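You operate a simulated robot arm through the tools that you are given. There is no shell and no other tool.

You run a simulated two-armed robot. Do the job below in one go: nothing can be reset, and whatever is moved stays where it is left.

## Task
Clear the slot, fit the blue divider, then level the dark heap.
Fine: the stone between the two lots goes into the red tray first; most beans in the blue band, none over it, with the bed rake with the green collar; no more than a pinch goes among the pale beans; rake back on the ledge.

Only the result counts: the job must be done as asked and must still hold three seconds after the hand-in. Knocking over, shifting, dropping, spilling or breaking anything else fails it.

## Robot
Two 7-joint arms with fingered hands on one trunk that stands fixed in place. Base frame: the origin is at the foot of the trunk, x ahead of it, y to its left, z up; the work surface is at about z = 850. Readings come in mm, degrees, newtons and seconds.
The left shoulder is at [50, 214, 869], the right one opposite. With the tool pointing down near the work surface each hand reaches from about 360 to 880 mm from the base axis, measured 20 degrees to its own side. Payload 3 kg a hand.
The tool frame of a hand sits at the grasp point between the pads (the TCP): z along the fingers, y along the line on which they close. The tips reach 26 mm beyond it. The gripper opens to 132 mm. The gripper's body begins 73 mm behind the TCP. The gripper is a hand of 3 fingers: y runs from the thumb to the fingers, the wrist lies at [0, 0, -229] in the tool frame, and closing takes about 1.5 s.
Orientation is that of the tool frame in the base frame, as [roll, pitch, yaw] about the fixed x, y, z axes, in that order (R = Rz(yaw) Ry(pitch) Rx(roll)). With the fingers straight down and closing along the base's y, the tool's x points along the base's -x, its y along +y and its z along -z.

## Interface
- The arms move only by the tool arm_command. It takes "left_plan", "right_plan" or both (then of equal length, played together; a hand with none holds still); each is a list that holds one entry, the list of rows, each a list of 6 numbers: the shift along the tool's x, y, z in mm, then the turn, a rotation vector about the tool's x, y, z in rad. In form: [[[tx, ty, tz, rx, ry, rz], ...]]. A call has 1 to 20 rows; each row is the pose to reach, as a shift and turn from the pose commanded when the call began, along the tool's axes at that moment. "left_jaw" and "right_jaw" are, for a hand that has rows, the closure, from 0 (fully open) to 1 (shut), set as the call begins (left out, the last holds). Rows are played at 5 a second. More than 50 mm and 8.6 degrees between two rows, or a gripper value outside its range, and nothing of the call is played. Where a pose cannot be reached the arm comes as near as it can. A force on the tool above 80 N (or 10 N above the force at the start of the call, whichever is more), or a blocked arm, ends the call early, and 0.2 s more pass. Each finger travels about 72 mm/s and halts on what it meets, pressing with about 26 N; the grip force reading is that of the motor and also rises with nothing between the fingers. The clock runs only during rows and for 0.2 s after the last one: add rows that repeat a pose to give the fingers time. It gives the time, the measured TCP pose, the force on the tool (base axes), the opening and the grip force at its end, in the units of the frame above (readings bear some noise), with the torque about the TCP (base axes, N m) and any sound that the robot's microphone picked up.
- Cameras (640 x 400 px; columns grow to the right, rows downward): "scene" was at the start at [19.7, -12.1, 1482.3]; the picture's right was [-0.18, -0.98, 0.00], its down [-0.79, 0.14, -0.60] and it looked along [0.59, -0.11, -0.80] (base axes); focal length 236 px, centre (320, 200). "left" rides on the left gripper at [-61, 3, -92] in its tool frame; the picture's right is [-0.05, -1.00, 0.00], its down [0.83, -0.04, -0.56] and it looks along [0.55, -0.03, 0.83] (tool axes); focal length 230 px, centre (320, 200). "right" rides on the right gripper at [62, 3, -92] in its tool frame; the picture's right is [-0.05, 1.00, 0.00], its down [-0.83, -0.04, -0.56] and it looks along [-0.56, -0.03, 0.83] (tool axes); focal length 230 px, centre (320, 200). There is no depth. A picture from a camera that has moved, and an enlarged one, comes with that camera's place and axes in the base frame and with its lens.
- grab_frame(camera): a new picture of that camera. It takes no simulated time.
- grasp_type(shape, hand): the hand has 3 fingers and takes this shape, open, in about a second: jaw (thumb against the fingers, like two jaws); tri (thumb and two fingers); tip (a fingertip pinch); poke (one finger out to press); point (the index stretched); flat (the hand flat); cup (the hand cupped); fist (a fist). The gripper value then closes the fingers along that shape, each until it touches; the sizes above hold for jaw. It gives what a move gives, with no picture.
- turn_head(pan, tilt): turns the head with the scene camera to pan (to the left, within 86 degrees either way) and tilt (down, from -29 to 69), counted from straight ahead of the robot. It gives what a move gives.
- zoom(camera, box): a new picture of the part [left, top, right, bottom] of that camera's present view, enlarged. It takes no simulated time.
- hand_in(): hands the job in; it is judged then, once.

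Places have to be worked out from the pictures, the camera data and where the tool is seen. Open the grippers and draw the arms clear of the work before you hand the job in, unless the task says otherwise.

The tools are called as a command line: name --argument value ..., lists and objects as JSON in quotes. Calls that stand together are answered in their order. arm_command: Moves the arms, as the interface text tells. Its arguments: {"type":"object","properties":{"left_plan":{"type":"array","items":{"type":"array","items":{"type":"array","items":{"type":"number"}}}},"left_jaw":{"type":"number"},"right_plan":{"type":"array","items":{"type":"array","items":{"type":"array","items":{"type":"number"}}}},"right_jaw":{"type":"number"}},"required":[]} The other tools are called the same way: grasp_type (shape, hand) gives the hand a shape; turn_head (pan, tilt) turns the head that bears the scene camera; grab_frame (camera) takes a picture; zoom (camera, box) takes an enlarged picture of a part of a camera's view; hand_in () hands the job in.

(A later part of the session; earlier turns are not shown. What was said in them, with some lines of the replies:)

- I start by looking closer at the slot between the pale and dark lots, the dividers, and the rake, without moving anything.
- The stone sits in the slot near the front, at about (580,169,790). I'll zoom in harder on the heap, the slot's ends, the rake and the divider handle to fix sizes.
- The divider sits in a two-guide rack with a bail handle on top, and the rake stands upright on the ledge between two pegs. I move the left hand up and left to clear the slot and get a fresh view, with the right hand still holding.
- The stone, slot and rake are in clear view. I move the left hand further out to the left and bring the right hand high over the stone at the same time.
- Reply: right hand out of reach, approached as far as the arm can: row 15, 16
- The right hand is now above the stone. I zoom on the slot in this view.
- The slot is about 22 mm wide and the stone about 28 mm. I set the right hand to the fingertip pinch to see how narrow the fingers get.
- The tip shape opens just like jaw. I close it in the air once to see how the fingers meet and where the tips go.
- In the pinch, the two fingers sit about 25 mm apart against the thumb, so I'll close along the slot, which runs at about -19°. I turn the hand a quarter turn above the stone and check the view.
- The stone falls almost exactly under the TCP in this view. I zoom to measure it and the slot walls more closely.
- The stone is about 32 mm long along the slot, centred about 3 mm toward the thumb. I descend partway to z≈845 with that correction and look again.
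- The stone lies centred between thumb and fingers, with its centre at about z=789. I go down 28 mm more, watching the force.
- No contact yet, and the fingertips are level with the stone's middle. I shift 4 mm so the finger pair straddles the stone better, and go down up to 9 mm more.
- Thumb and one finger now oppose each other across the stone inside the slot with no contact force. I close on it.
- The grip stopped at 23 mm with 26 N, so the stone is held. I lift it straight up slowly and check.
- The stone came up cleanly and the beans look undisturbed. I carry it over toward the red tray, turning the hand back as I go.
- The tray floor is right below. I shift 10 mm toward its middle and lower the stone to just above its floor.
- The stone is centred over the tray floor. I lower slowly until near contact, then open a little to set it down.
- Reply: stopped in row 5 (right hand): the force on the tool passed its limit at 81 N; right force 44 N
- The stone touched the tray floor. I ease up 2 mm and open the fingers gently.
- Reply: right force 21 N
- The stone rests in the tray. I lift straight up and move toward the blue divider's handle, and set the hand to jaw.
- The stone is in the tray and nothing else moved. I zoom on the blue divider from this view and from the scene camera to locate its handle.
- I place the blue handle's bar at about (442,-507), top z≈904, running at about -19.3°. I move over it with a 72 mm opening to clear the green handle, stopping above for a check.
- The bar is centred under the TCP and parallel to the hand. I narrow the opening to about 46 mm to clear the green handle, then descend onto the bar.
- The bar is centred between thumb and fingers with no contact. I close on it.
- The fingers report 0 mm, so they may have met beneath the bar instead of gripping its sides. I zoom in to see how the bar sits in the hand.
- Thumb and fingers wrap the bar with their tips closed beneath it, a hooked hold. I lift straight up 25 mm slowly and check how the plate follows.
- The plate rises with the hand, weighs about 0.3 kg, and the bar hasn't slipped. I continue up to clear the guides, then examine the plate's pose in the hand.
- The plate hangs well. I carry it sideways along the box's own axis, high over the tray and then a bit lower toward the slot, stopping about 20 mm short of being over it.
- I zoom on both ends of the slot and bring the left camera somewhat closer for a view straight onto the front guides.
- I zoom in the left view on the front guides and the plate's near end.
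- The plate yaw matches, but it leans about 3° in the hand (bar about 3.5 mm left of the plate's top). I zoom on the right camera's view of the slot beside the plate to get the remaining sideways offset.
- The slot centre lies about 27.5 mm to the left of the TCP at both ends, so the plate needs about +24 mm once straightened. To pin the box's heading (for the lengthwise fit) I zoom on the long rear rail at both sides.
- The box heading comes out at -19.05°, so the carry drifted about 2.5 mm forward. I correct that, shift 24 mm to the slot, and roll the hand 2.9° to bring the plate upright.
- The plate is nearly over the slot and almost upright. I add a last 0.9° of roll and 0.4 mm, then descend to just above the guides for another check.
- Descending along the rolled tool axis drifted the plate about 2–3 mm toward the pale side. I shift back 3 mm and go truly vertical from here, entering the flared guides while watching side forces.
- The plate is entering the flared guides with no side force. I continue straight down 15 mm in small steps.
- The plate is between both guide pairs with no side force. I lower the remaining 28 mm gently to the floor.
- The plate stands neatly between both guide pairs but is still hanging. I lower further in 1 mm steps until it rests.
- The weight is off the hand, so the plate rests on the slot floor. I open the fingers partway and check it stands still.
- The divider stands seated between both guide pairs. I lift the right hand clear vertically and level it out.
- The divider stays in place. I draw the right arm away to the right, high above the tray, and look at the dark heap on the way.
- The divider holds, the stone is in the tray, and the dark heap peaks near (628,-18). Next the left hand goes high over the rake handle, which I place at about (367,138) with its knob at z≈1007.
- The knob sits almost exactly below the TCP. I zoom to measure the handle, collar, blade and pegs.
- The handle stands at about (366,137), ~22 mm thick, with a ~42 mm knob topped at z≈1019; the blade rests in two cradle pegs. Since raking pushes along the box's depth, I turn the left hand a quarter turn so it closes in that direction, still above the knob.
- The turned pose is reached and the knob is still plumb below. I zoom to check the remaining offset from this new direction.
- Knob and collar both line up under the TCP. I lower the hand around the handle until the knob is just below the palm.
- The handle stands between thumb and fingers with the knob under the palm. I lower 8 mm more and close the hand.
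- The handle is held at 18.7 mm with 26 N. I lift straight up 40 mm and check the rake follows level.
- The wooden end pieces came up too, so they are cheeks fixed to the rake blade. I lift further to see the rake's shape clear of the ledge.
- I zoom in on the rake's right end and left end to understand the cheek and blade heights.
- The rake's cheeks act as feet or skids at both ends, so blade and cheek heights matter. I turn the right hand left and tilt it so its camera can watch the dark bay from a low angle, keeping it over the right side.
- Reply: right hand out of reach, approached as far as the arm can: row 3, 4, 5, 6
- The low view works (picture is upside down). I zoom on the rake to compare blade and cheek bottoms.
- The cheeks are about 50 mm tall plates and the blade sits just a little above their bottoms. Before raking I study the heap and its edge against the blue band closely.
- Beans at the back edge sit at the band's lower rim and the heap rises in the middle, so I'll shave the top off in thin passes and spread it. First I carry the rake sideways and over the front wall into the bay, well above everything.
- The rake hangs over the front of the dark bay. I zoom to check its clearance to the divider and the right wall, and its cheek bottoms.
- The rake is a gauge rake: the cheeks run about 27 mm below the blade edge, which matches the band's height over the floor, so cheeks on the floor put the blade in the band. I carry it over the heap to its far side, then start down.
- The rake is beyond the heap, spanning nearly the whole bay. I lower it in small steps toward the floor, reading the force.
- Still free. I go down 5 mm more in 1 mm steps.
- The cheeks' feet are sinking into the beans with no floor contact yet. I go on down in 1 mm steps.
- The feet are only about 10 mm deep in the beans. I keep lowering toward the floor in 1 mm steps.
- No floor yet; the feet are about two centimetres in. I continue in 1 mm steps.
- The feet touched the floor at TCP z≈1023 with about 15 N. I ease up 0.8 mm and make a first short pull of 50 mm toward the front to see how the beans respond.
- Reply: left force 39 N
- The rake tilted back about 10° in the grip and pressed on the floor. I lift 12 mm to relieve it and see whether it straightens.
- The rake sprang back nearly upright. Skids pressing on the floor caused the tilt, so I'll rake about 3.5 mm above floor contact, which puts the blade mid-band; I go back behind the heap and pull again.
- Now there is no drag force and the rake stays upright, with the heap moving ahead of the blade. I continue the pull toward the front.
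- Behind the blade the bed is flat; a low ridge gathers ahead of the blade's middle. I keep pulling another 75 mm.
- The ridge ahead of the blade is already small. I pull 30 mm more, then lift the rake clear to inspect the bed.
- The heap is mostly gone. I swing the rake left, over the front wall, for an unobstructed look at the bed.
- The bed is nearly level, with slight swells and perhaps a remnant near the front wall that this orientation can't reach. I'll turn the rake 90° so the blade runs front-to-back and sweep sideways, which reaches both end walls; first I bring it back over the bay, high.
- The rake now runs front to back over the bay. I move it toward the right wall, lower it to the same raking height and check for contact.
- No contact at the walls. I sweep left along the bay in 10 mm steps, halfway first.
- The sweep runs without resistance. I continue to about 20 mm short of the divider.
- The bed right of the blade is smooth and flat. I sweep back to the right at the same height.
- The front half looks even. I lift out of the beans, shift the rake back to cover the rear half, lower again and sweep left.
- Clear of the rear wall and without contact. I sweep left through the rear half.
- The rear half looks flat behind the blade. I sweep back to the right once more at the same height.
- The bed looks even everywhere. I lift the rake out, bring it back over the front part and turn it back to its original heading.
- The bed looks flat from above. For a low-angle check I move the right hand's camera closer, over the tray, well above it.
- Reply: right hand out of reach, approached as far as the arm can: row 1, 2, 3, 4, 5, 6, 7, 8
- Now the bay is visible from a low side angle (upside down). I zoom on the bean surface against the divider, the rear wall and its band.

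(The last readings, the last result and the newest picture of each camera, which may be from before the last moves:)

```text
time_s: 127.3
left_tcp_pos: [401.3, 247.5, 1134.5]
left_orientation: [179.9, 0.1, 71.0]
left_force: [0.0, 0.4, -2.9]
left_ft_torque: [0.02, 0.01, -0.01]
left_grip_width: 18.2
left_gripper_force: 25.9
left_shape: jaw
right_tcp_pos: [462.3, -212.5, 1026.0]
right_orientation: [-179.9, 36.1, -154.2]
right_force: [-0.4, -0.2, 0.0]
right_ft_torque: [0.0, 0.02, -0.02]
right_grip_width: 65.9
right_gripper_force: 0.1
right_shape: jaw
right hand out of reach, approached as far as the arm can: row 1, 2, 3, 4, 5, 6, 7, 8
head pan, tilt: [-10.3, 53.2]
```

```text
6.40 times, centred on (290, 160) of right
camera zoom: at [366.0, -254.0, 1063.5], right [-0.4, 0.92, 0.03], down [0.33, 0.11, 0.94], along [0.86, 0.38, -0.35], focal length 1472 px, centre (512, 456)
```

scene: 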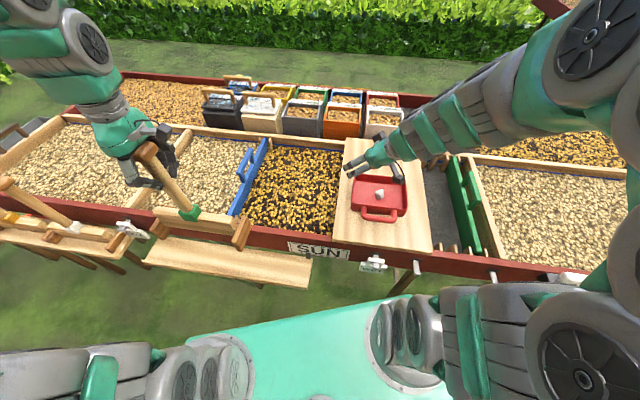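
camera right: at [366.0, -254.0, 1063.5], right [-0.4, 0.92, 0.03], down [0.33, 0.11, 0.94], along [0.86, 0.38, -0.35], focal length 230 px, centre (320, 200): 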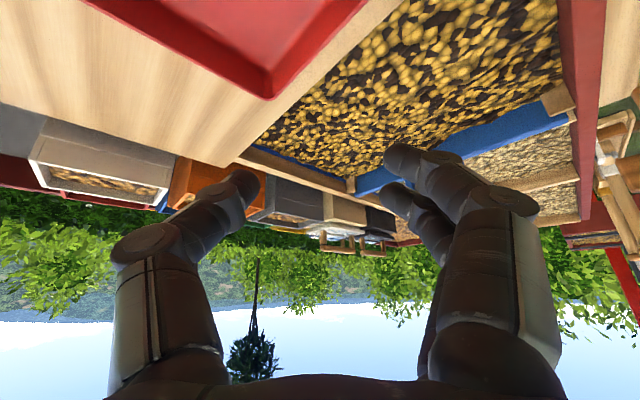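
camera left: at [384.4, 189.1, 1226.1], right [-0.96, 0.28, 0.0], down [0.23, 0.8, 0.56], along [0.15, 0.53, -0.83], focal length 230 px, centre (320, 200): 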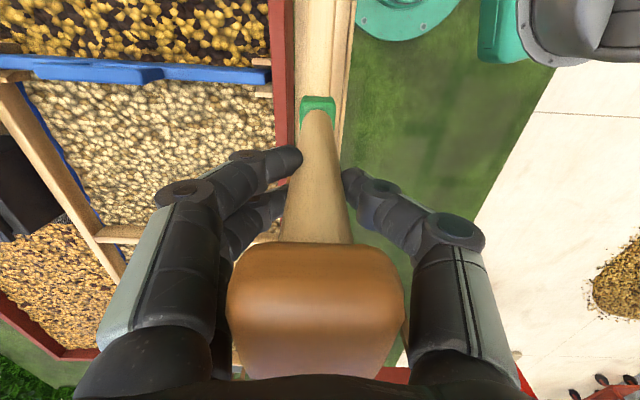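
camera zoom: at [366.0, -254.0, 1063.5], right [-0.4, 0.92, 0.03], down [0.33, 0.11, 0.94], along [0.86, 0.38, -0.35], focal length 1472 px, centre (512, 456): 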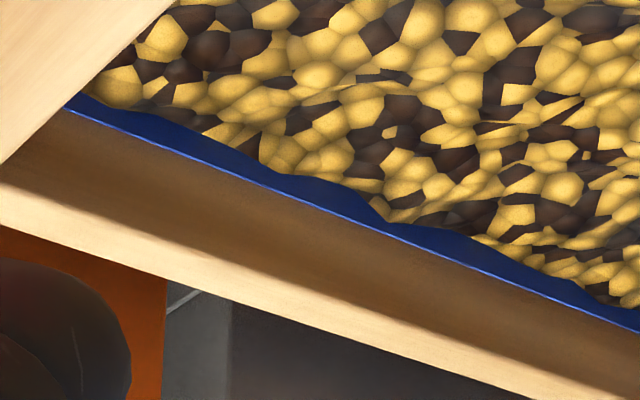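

The low view shows the beans lying within the blue band along the rear wall, none over its top line, and an even bed along the divider. I now take the rake back: over the ledge spot first, then down toward its original pose.

arm_command --left_plan '[[[-30, 0, 0, 0, 0, 0], [-60, 0, 0, 0, 0, 0], [-90, 1, 0, 0, 0, 0], [-116, 1, 0, 0, 0, 0], [-116, 1, 30, 0, 0, 0], [-116, 1, 65, 0, 0, 0], [-116, 1, 100, 0, 0, 0], [-116, 1, 130, 0, 0, 0], [-116, 1, 150, 0, 0, 0], [-116, 1, 165, 0, 0, 0], [-116, 1, 165, 0, 0, 0]]]' --left_jaw 1.0

grab_frame --camera "left"

zoom --camera "scene" --box '[180, 190, 320, 300]'

```text
time_s: 129.7
left_tcp_pos: [362.9, 138.9, 969.8]
left_orientation: [180.0, 0.0, 70.9]
left_force: [-0.6, 0.1, -3.3]
left_ft_torque: [-0.02, 0.02, 0.0]
left_grip_width: 18.0
left_gripper_force: 25.8
left_shape: jaw
right_tcp_pos: [462.2, -212.9, 1025.0]
right_orientation: [-179.8, 36.0, -154.3]
right_force: [0.3, -1.5, -0.9]
right_ft_torque: [0.0, 0.0, 0.01]
right_grip_width: 66.0
right_gripper_force: 0.1
right_shape: jaw
head pan, tilt: [-10.3, 53.2]
```

```text
taken
camera left: at [346.9, 79.4, 1061.0], right [-0.96, 0.28, 0.0], down [0.23, 0.8, 0.56], along [0.15, 0.53, -0.83], focal length 230 px, centre (320, 200)
```

left: 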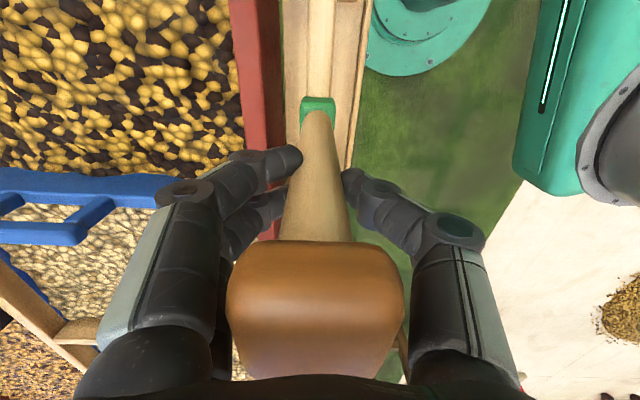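

```text
3.64 times, centred on (250, 245) of scene
camera zoom: at [19.7, -12.1, 1482.3], right [-0.18, -0.98, 0.0], down [-0.79, 0.14, -0.6], along [0.59, -0.11, -0.8], focal length 858 px, centre (574, 36)
```

zoom: 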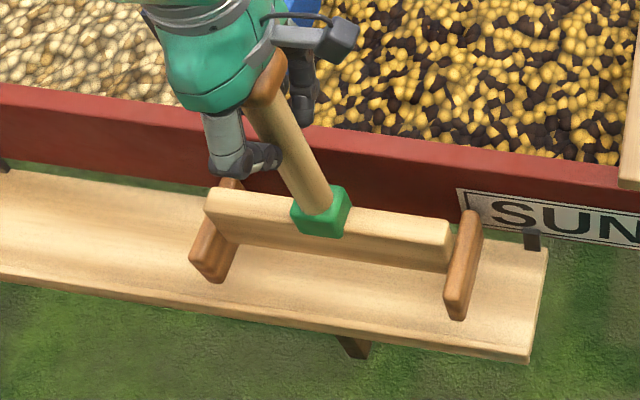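

The rake hangs just above its old place. I lower the last 17 mm gently.

arm_command --left_plan '[[[0, 0, 5, 0, 0, 0], [0, 0, 10, 0, 0, 0], [0, 0, 13, 0, 0, 0], [0, 0, 15, 0, 0, 0], [0, 0, 16, 0, 0, 0], [0, 0, 16.5, 0, 0, 0], [0, 0, 16.5, 0, 0, 0]]]' --left_jaw 1.0

zoom --camera "scene" --box '[180, 190, 320, 300]'

```text
time_s: 131.3
left_tcp_pos: [364.5, 138.8, 953.8]
left_orientation: [180.0, 0.1, 71.0]
left_force: [0.2, -0.1, -3.1]
left_ft_torque: [0.02, 0.02, 0.01]
left_grip_width: 18.0
left_gripper_force: 26.3
left_shape: jaw
right_tcp_pos: [461.0, -211.7, 1025.6]
right_orientation: [-179.9, 36.0, -154.3]
right_force: [0.1, 0.3, 0.0]
right_ft_torque: [0.0, 0.03, -0.02]
right_grip_width: 65.6
right_gripper_force: 0.2
right_shape: jaw
head pan, tilt: [-10.3, 53.2]
```

```text
3.64 times, centred on (250, 245) of scene
camera zoom: at [19.7, -12.1, 1482.3], right [-0.18, -0.98, 0.0], down [-0.79, 0.14, -0.6], along [0.59, -0.11, -0.8], focal length 858 px, centre (574, 36)
```

zoom: 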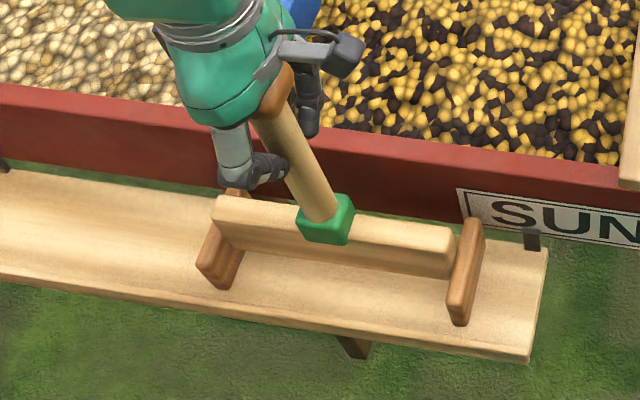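

Still hanging by a hair. I lower in half-millimetre steps until it stands.

arm_command --left_plan '[[[0, 0, 0.6, 0, 0, 0], [0, 0, 1.2, 0, 0, 0], [0, 0, 1.8, 0, 0, 0], [0, 0, 1.8, 0, 0, 0]]]' --left_jaw 1.0

```text
time_s: 132.3
left_tcp_pos: [364.0, 139.0, 952.6]
left_orientation: [179.9, 0.0, 71.1]
left_force: [4.8, 1.5, 17.1]
left_ft_torque: [-0.02, -0.01, 0.02]
left_grip_width: 18.6
left_gripper_force: 26.3
left_shape: jaw
right_tcp_pos: [460.3, -212.9, 1024.7]
right_orientation: [-179.9, 36.0, -154.2]
right_force: [0.3, 0.1, 0.1]
right_ft_torque: [-0.03, 0.02, 0.02]
right_grip_width: 65.7
right_gripper_force: 0.1
right_shape: jaw
head pan, tilt: [-10.3, 53.2]
```

The rake stands on the ledge. I ease up 0.8 mm and open the hand.

arm_command --left_plan '[[[0, 0, -0.8, 0, 0, 0], [0, 0, -0.8, 0, 0, 0]]]' --left_jaw 1.0

arm_command --left_plan '[[[0, 0, 0, 0, 0, 0], [0, 0, 0, 0, 0, 0], [0, 0, 0, 0, 0, 0], [0, 0, 0, 0, 0, 0], [0, 0, 0, 0, 0, 0], [0, 0, 0, 0, 0, 0]]]' --left_jaw 0.3

grab_frame --camera "left"

zoom --camera "scene" --box '[180, 190, 320, 300]'

```text
time_s: 132.9
left_tcp_pos: [364.4, 138.2, 952.8]
left_orientation: [180.0, 0.0, 71.0]
left_force: [3.3, 2.2, 7.0]
left_ft_torque: [0.02, -0.08, 0.0]
left_grip_width: 18.6
left_gripper_force: 25.8
left_shape: jaw
right_tcp_pos: [460.2, -212.1, 1025.4]
right_orientation: [-179.9, 36.0, -154.2]
right_force: [0.8, -0.8, 0.8]
right_ft_torque: [-0.01, 0.02, 0.02]
right_grip_width: 65.9
right_gripper_force: 0.0
right_shape: jaw
head pan, tilt: [-10.3, 53.2]
```

```text
time_s: 134.3
left_tcp_pos: [363.9, 137.8, 953.1]
left_orientation: [-180.0, 0.1, 71.0]
left_force: [0.3, -0.7, 1.4]
left_ft_torque: [0.01, 0.03, -0.03]
left_grip_width: 92.1
left_gripper_force: 0.1
left_shape: jaw
right_tcp_pos: [462.5, -211.3, 1026.4]
right_orientation: [-179.9, 36.0, -154.2]
right_force: [-0.6, 0.5, -0.2]
right_ft_torque: [-0.01, -0.03, -0.01]
right_grip_width: 66.0
right_gripper_force: 0.0
right_shape: jaw
head pan, tilt: [-10.3, 53.2]
```

```text
taken
camera left: at [347.3, 79.0, 1044.2], right [-0.96, 0.28, 0.0], down [0.23, 0.8, 0.56], along [0.15, 0.53, -0.83], focal length 230 px, centre (320, 200)
```

left: 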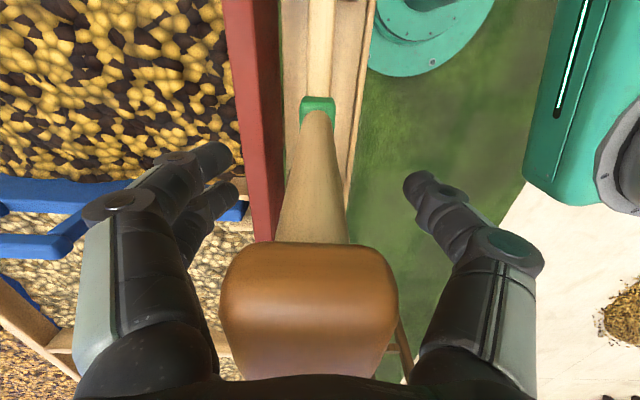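

```text
3.64 times, centred on (250, 245) of scene
camera zoom: at [19.7, -12.1, 1482.3], right [-0.18, -0.98, 0.0], down [-0.79, 0.14, -0.6], along [0.59, -0.11, -0.8], focal length 858 px, centre (574, 36)
```

zoom: 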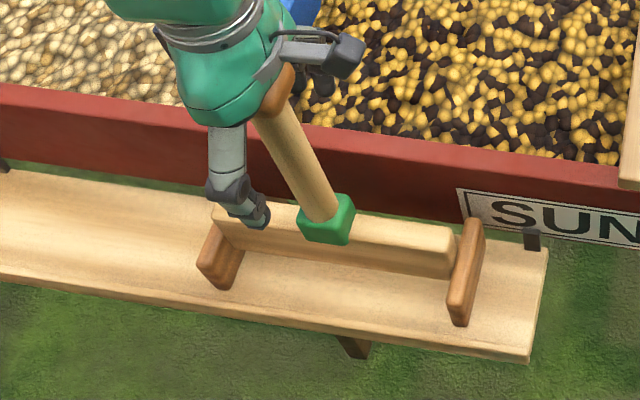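

The rake stands alone on the ledge. I raise the left hand straight up off the knob.

arm_command --left_plan '[[[0, 3, 0, 0, 0, 0], [0, 3, -15, 0, 0, 0], [0, 3, -40, 0, 0, 0], [0, 3, -70, 0, 0, 0], [0, 3, -105, 0, 0, 0], [0, 3, -145, 0, 0, 0], [0, 3, -180, 0, 0, 0], [0, 3, -200, 0, 0, 0], [0, 3, -200, 0, 0, 0]]]' --left_jaw 0.2

grab_frame --camera "left"

grab_frame --camera "scene"

zoom --camera "right" --box '[240, 0, 600, 200]'

```text
time_s: 136.3
left_tcp_pos: [366.3, 138.2, 1151.9]
left_orientation: [179.9, 0.0, 70.9]
left_force: [0.5, 0.0, -1.3]
left_ft_torque: [0.02, 0.01, -0.03]
left_grip_width: 105.3
left_gripper_force: 0.2
left_shape: jaw
right_tcp_pos: [461.5, -213.2, 1024.5]
right_orientation: [-179.9, 36.1, -154.2]
right_force: [-0.2, -1.1, 0.2]
right_ft_torque: [0.07, 0.02, 0.02]
right_grip_width: 66.1
right_gripper_force: 0.1
right_shape: jaw
head pan, tilt: [-10.3, 53.2]
```

```text
taken
camera left: at [349.7, 78.7, 1244.1], right [-0.96, 0.28, 0.0], down [0.23, 0.8, 0.56], along [0.15, 0.53, -0.83], focal length 230 px, centre (320, 200)
```

left: 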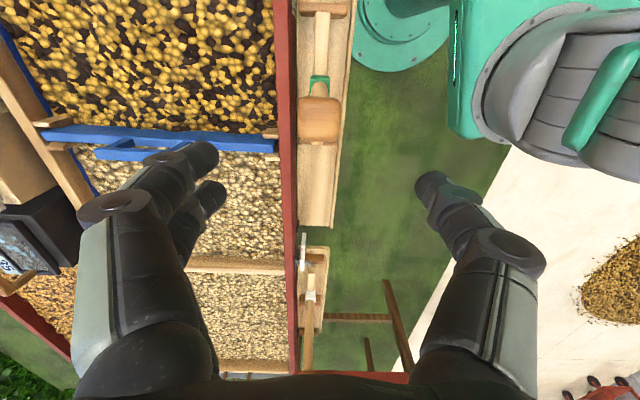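

```text
taken
```

scene: 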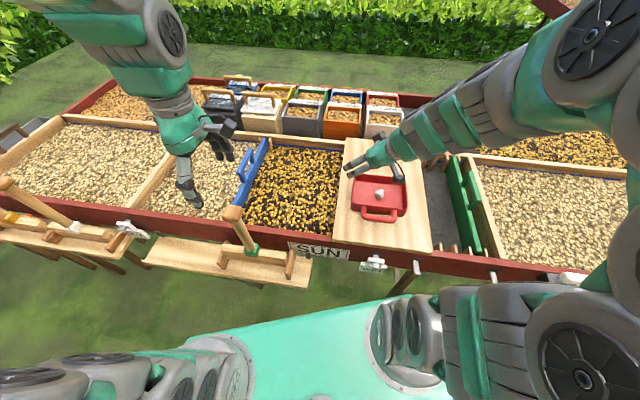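

```text
1.78 times, centred on (420, 100) of right
camera zoom: at [365.8, -254.3, 1063.4], right [-0.4, 0.92, 0.03], down [0.33, 0.11, 0.94], along [0.86, 0.38, -0.35], focal length 409 px, centre (142, 378)
```

zoom: 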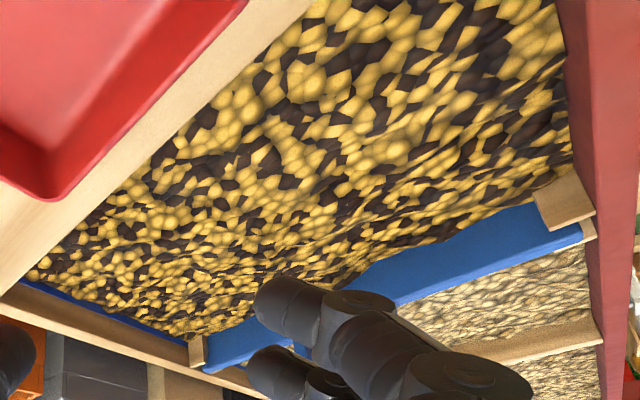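

The rake stands safely on the ledge. I inspect the bed's edges once more from the low camera, especially along the divider and the board side.

zoom --camera "right" --box '[430, 80, 580, 170]'

zoom --camera "right" --box '[330, 60, 470, 160]'

zoom --camera "right" --box '[330, 0, 580, 110]'

zoom --camera "left" --box '[20, 0, 300, 150]'

```text
4.27 times, centred on (505, 125) of right
camera zoom: at [365.8, -254.3, 1063.4], right [-0.4, 0.92, 0.03], down [0.33, 0.11, 0.94], along [0.86, 0.38, -0.35], focal length 982 px, centre (-469, 520)
```

zoom: 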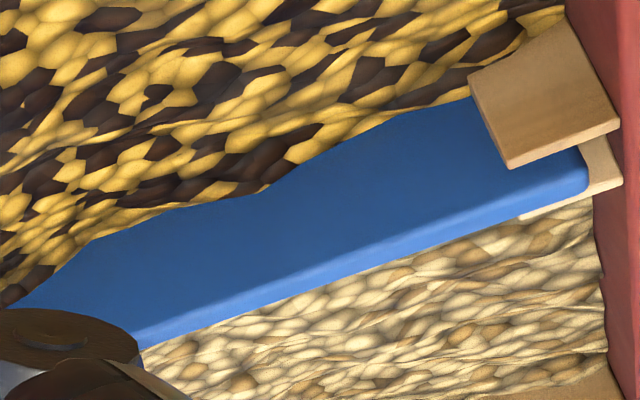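

```text
4.00 times, centred on (400, 110) of right
camera zoom: at [365.8, -254.3, 1063.4], right [-0.4, 0.92, 0.03], down [0.33, 0.11, 0.94], along [0.86, 0.38, -0.35], focal length 920 px, centre (0, 560)
```

zoom: 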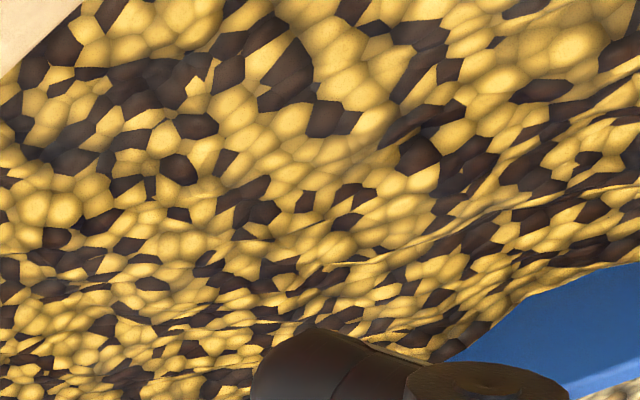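

```text
2.56 times, centred on (455, 55) of right
camera zoom: at [365.8, -254.3, 1063.4], right [-0.4, 0.92, 0.03], down [0.33, 0.11, 0.94], along [0.86, 0.38, -0.35], focal length 589 px, centre (-26, 571)
```

zoom: 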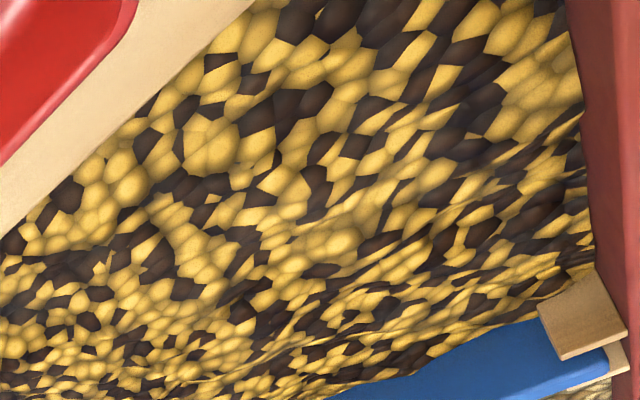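

```text
2.29 times, centred on (160, 75) of left
camera zoom: at [349.7, 78.7, 1244.1], right [-0.96, 0.28, 0.0], down [0.23, 0.8, 0.56], along [0.15, 0.53, -0.83], focal length 526 px, centre (686, 486)
```

zoom: 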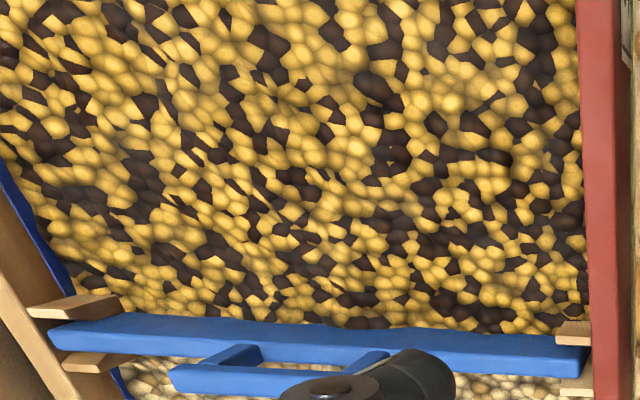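

Everything is in order: divider seated, bed even, rake on its ledge. I draw both arms clear, the right one back over its old way and the left one up and outward, opening both hands.

arm_command --right_plan '[[[27, -15, -20, 0, 0, 0], [55, -30, -40, 0, 0, 0], [82, -45, -60, 0, 0, 0], [109, -60, -80, 0, 0, 0], [137, -75, -100, 0, 0, 0], [164, -90, -120, 0, 0, 0], [191, -105, -139, 0, 0, 0], [191, -105, -139, 0, 0, 0]]]' --right_jaw 0.5 --left_plan '[[[0, 0, -10, 0, 0, 0], [30, 10, -20, 0, 0, 0], [65, 20, -20, 0, 0, 0], [100, 30, -20, 0, 0, 0], [135, 40, -20, 0, 0, 0], [170, 50, -20, 0, 0, 0], [205, 60, -20, 0, 0, 0], [205, 60, -20, 0, 0, 0]]]' --left_jaw 0.0

arm_command --right_plan '[[[0, 0, 0, 0, 0.126, 0], [0, 0, 0, 0, 0.251, 0], [0, 0, 0, 0, 0.377, 0], [0, 0, 0, 0, 0.502, 0], [0, 0, 0, 0, 0.628, 0], [0, 0, 0, 0, 0.628, 0]]]'

arm_command --right_plan '[[[0, 0, -25, 0, 0, 0.13], [0, 0, -50, 0, 0, 0.26], [0, 0, -80, 0, 0, 0.39], [0, 0, -110, 0, 0, 0.52], [0, 0, -140, 0, 0, 0.65], [0, 0, -170, 0, 0, 0.785], [0, 0, -190, 0, 0, 0.785], [0, 0, -190, 0, 0, 0.785]]]' --right_jaw 0.0

grab_frame --camera "scene"

zoom --camera "scene" --box '[200, 130, 440, 290]'

zoom --camera "scene" --box '[240, 135, 350, 235]'

grab_frame --camera "left"

grab_frame --camera "right"

```text
time_s: 138.1
left_tcp_pos: [491.2, 312.1, 1172.6]
left_orientation: [180.0, 0.0, 71.0]
left_force: [0.6, -1.5, 0.3]
left_ft_torque: [0.02, -0.01, 0.01]
left_grip_width: 131.6
left_gripper_force: 0.1
left_shape: jaw
right_tcp_pos: [293.1, -409.6, 1024.6]
right_orientation: [-179.8, 36.1, -154.2]
right_force: [-0.3, 0.6, -0.2]
right_ft_torque: [-0.01, 0.01, -0.01]
right_grip_width: 65.9
right_gripper_force: 0.1
right_shape: jaw
right hand out of reach, approached as far as the arm can: row 1, 2, 3, 4, 5
head pan, tilt: [-10.3, 53.2]
```

```text
time_s: 139.5
left_tcp_pos: [489.5, 311.4, 1172.0]
left_orientation: [179.9, -0.1, 71.0]
left_force: [0.1, -0.2, 0.2]
left_ft_torque: [0.03, 0.02, 0.01]
left_grip_width: 131.9
left_gripper_force: 0.0
left_shape: jaw
right_tcp_pos: [294.1, -409.1, 1025.5]
right_orientation: [-180.0, 0.1, -154.3]
right_force: [0.0, -0.2, -0.2]
right_ft_torque: [-0.02, -0.01, 0.04]
right_grip_width: 66.1
right_gripper_force: 0.0
right_shape: jaw
head pan, tilt: [-10.3, 53.2]
```

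```text
time_s: 141.3
left_tcp_pos: [490.5, 311.6, 1173.1]
left_orientation: [179.9, 0.1, 70.9]
left_force: [-0.6, -0.3, 0.0]
left_ft_torque: [-0.03, 0.01, -0.02]
left_grip_width: 132.1
left_gripper_force: 0.1
left_shape: jaw
right_tcp_pos: [293.5, -408.8, 1215.5]
right_orientation: [179.9, 0.3, 160.6]
right_force: [-0.7, 0.7, -0.3]
right_ft_torque: [0.02, 0.01, 0.01]
right_grip_width: 132.0
right_gripper_force: 0.2
right_shape: jaw
head pan, tilt: [-10.3, 53.2]
```

```text
taken
```

scene: 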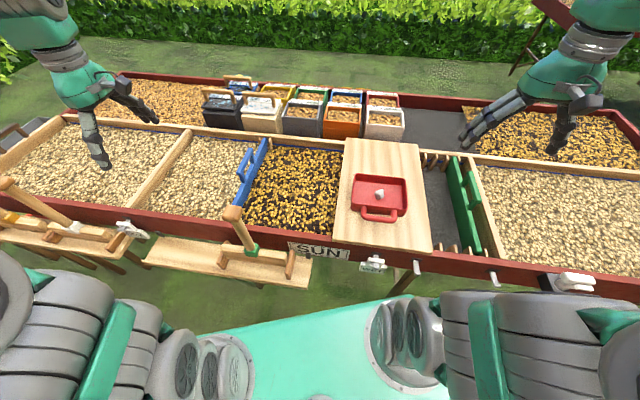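

```text
2.50 times, centred on (320, 210) of scene
camera zoom: at [19.7, -12.1, 1482.3], right [-0.18, -0.98, 0.0], down [-0.79, 0.14, -0.6], along [0.59, -0.11, -0.8], focal length 590 px, centre (320, 175)
```

zoom: 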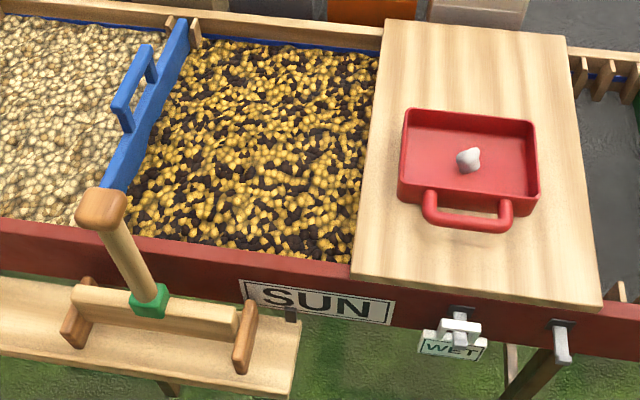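

```text
4.00 times, centred on (295, 185) of scene
camera zoom: at [19.7, -12.1, 1482.3], right [-0.18, -0.98, 0.0], down [-0.79, 0.14, -0.6], along [0.59, -0.11, -0.8], focal length 944 px, centre (420, 260)
```

zoom: 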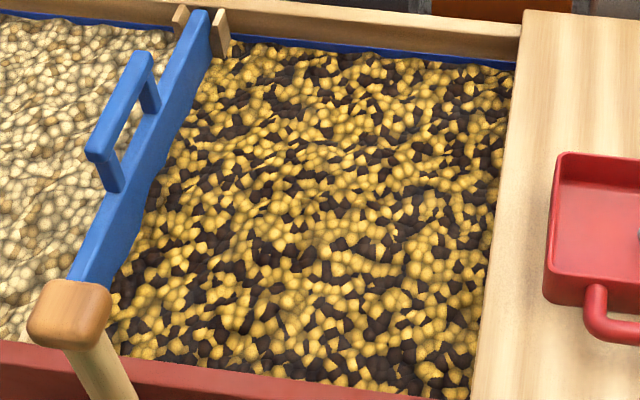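

```text
taken
camera left: at [472.9, 252.3, 1264.3], right [-0.96, 0.28, 0.0], down [0.23, 0.8, 0.56], along [0.15, 0.53, -0.83], focal length 230 px, centre (320, 200)
```

left: 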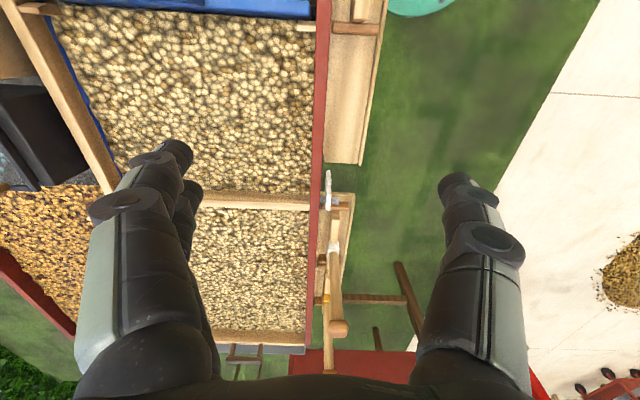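

```text
taken
camera right: at [235.0, -385.6, 1306.2], right [0.38, 0.93, 0.0], down [0.77, -0.31, 0.56], along [0.52, -0.21, -0.83], focal length 230 px, centre (320, 200)
```

right: 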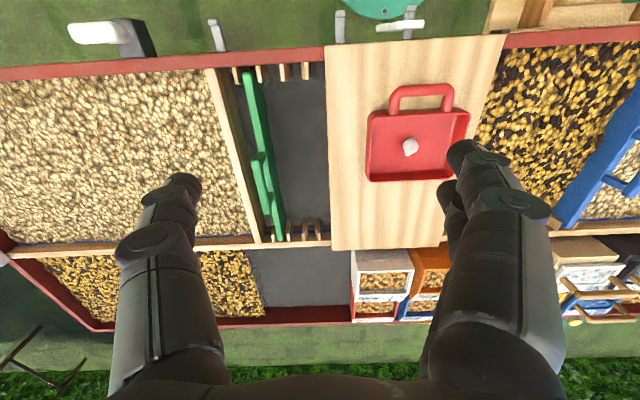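

The stone is in the red tray and the blue divider is seated in the slot. The dark bed is level with the band, the green-collared rake is back on the ledge, and both hands are open and clear, so I hand the job in.

hand_in

```text
The job is handed in.
```

I've handed the job in. The tool only confirmed receipt, so I don't know the verdict.

- **Stone:** it came out of the slot first and lies in the red tray. The beans on either side were not disturbed.
- **Divider:** the blue divider stands on the slot floor between both pairs of guides. It stayed put after I let go.
- **Dark heap:** I levelled it with the green-collared rake in one pull and four sideways sweeps, carrying it about 3 mm above the floor. By my estimate that puts the blade near the middle of the blue band. From a low side view, the beans along the rear wall lie within the band with none over its top line.
- **Pale beans:** no dark beans are visible among them.
- **Rake:** it is back on the ledge within a few millimetres of where it stood. Both hands are open and drawn clear.

**Less certain:**
- I did not measure bean heights away from the rear wall, and the bed still has swells of a few millimetres.
- Next to the divider the beans look low, possibly below the band.
- During the first pull the rake tilted about 10° and pressed on the floor. I lifted it, it sprang back nearly upright, and I redid that stretch.
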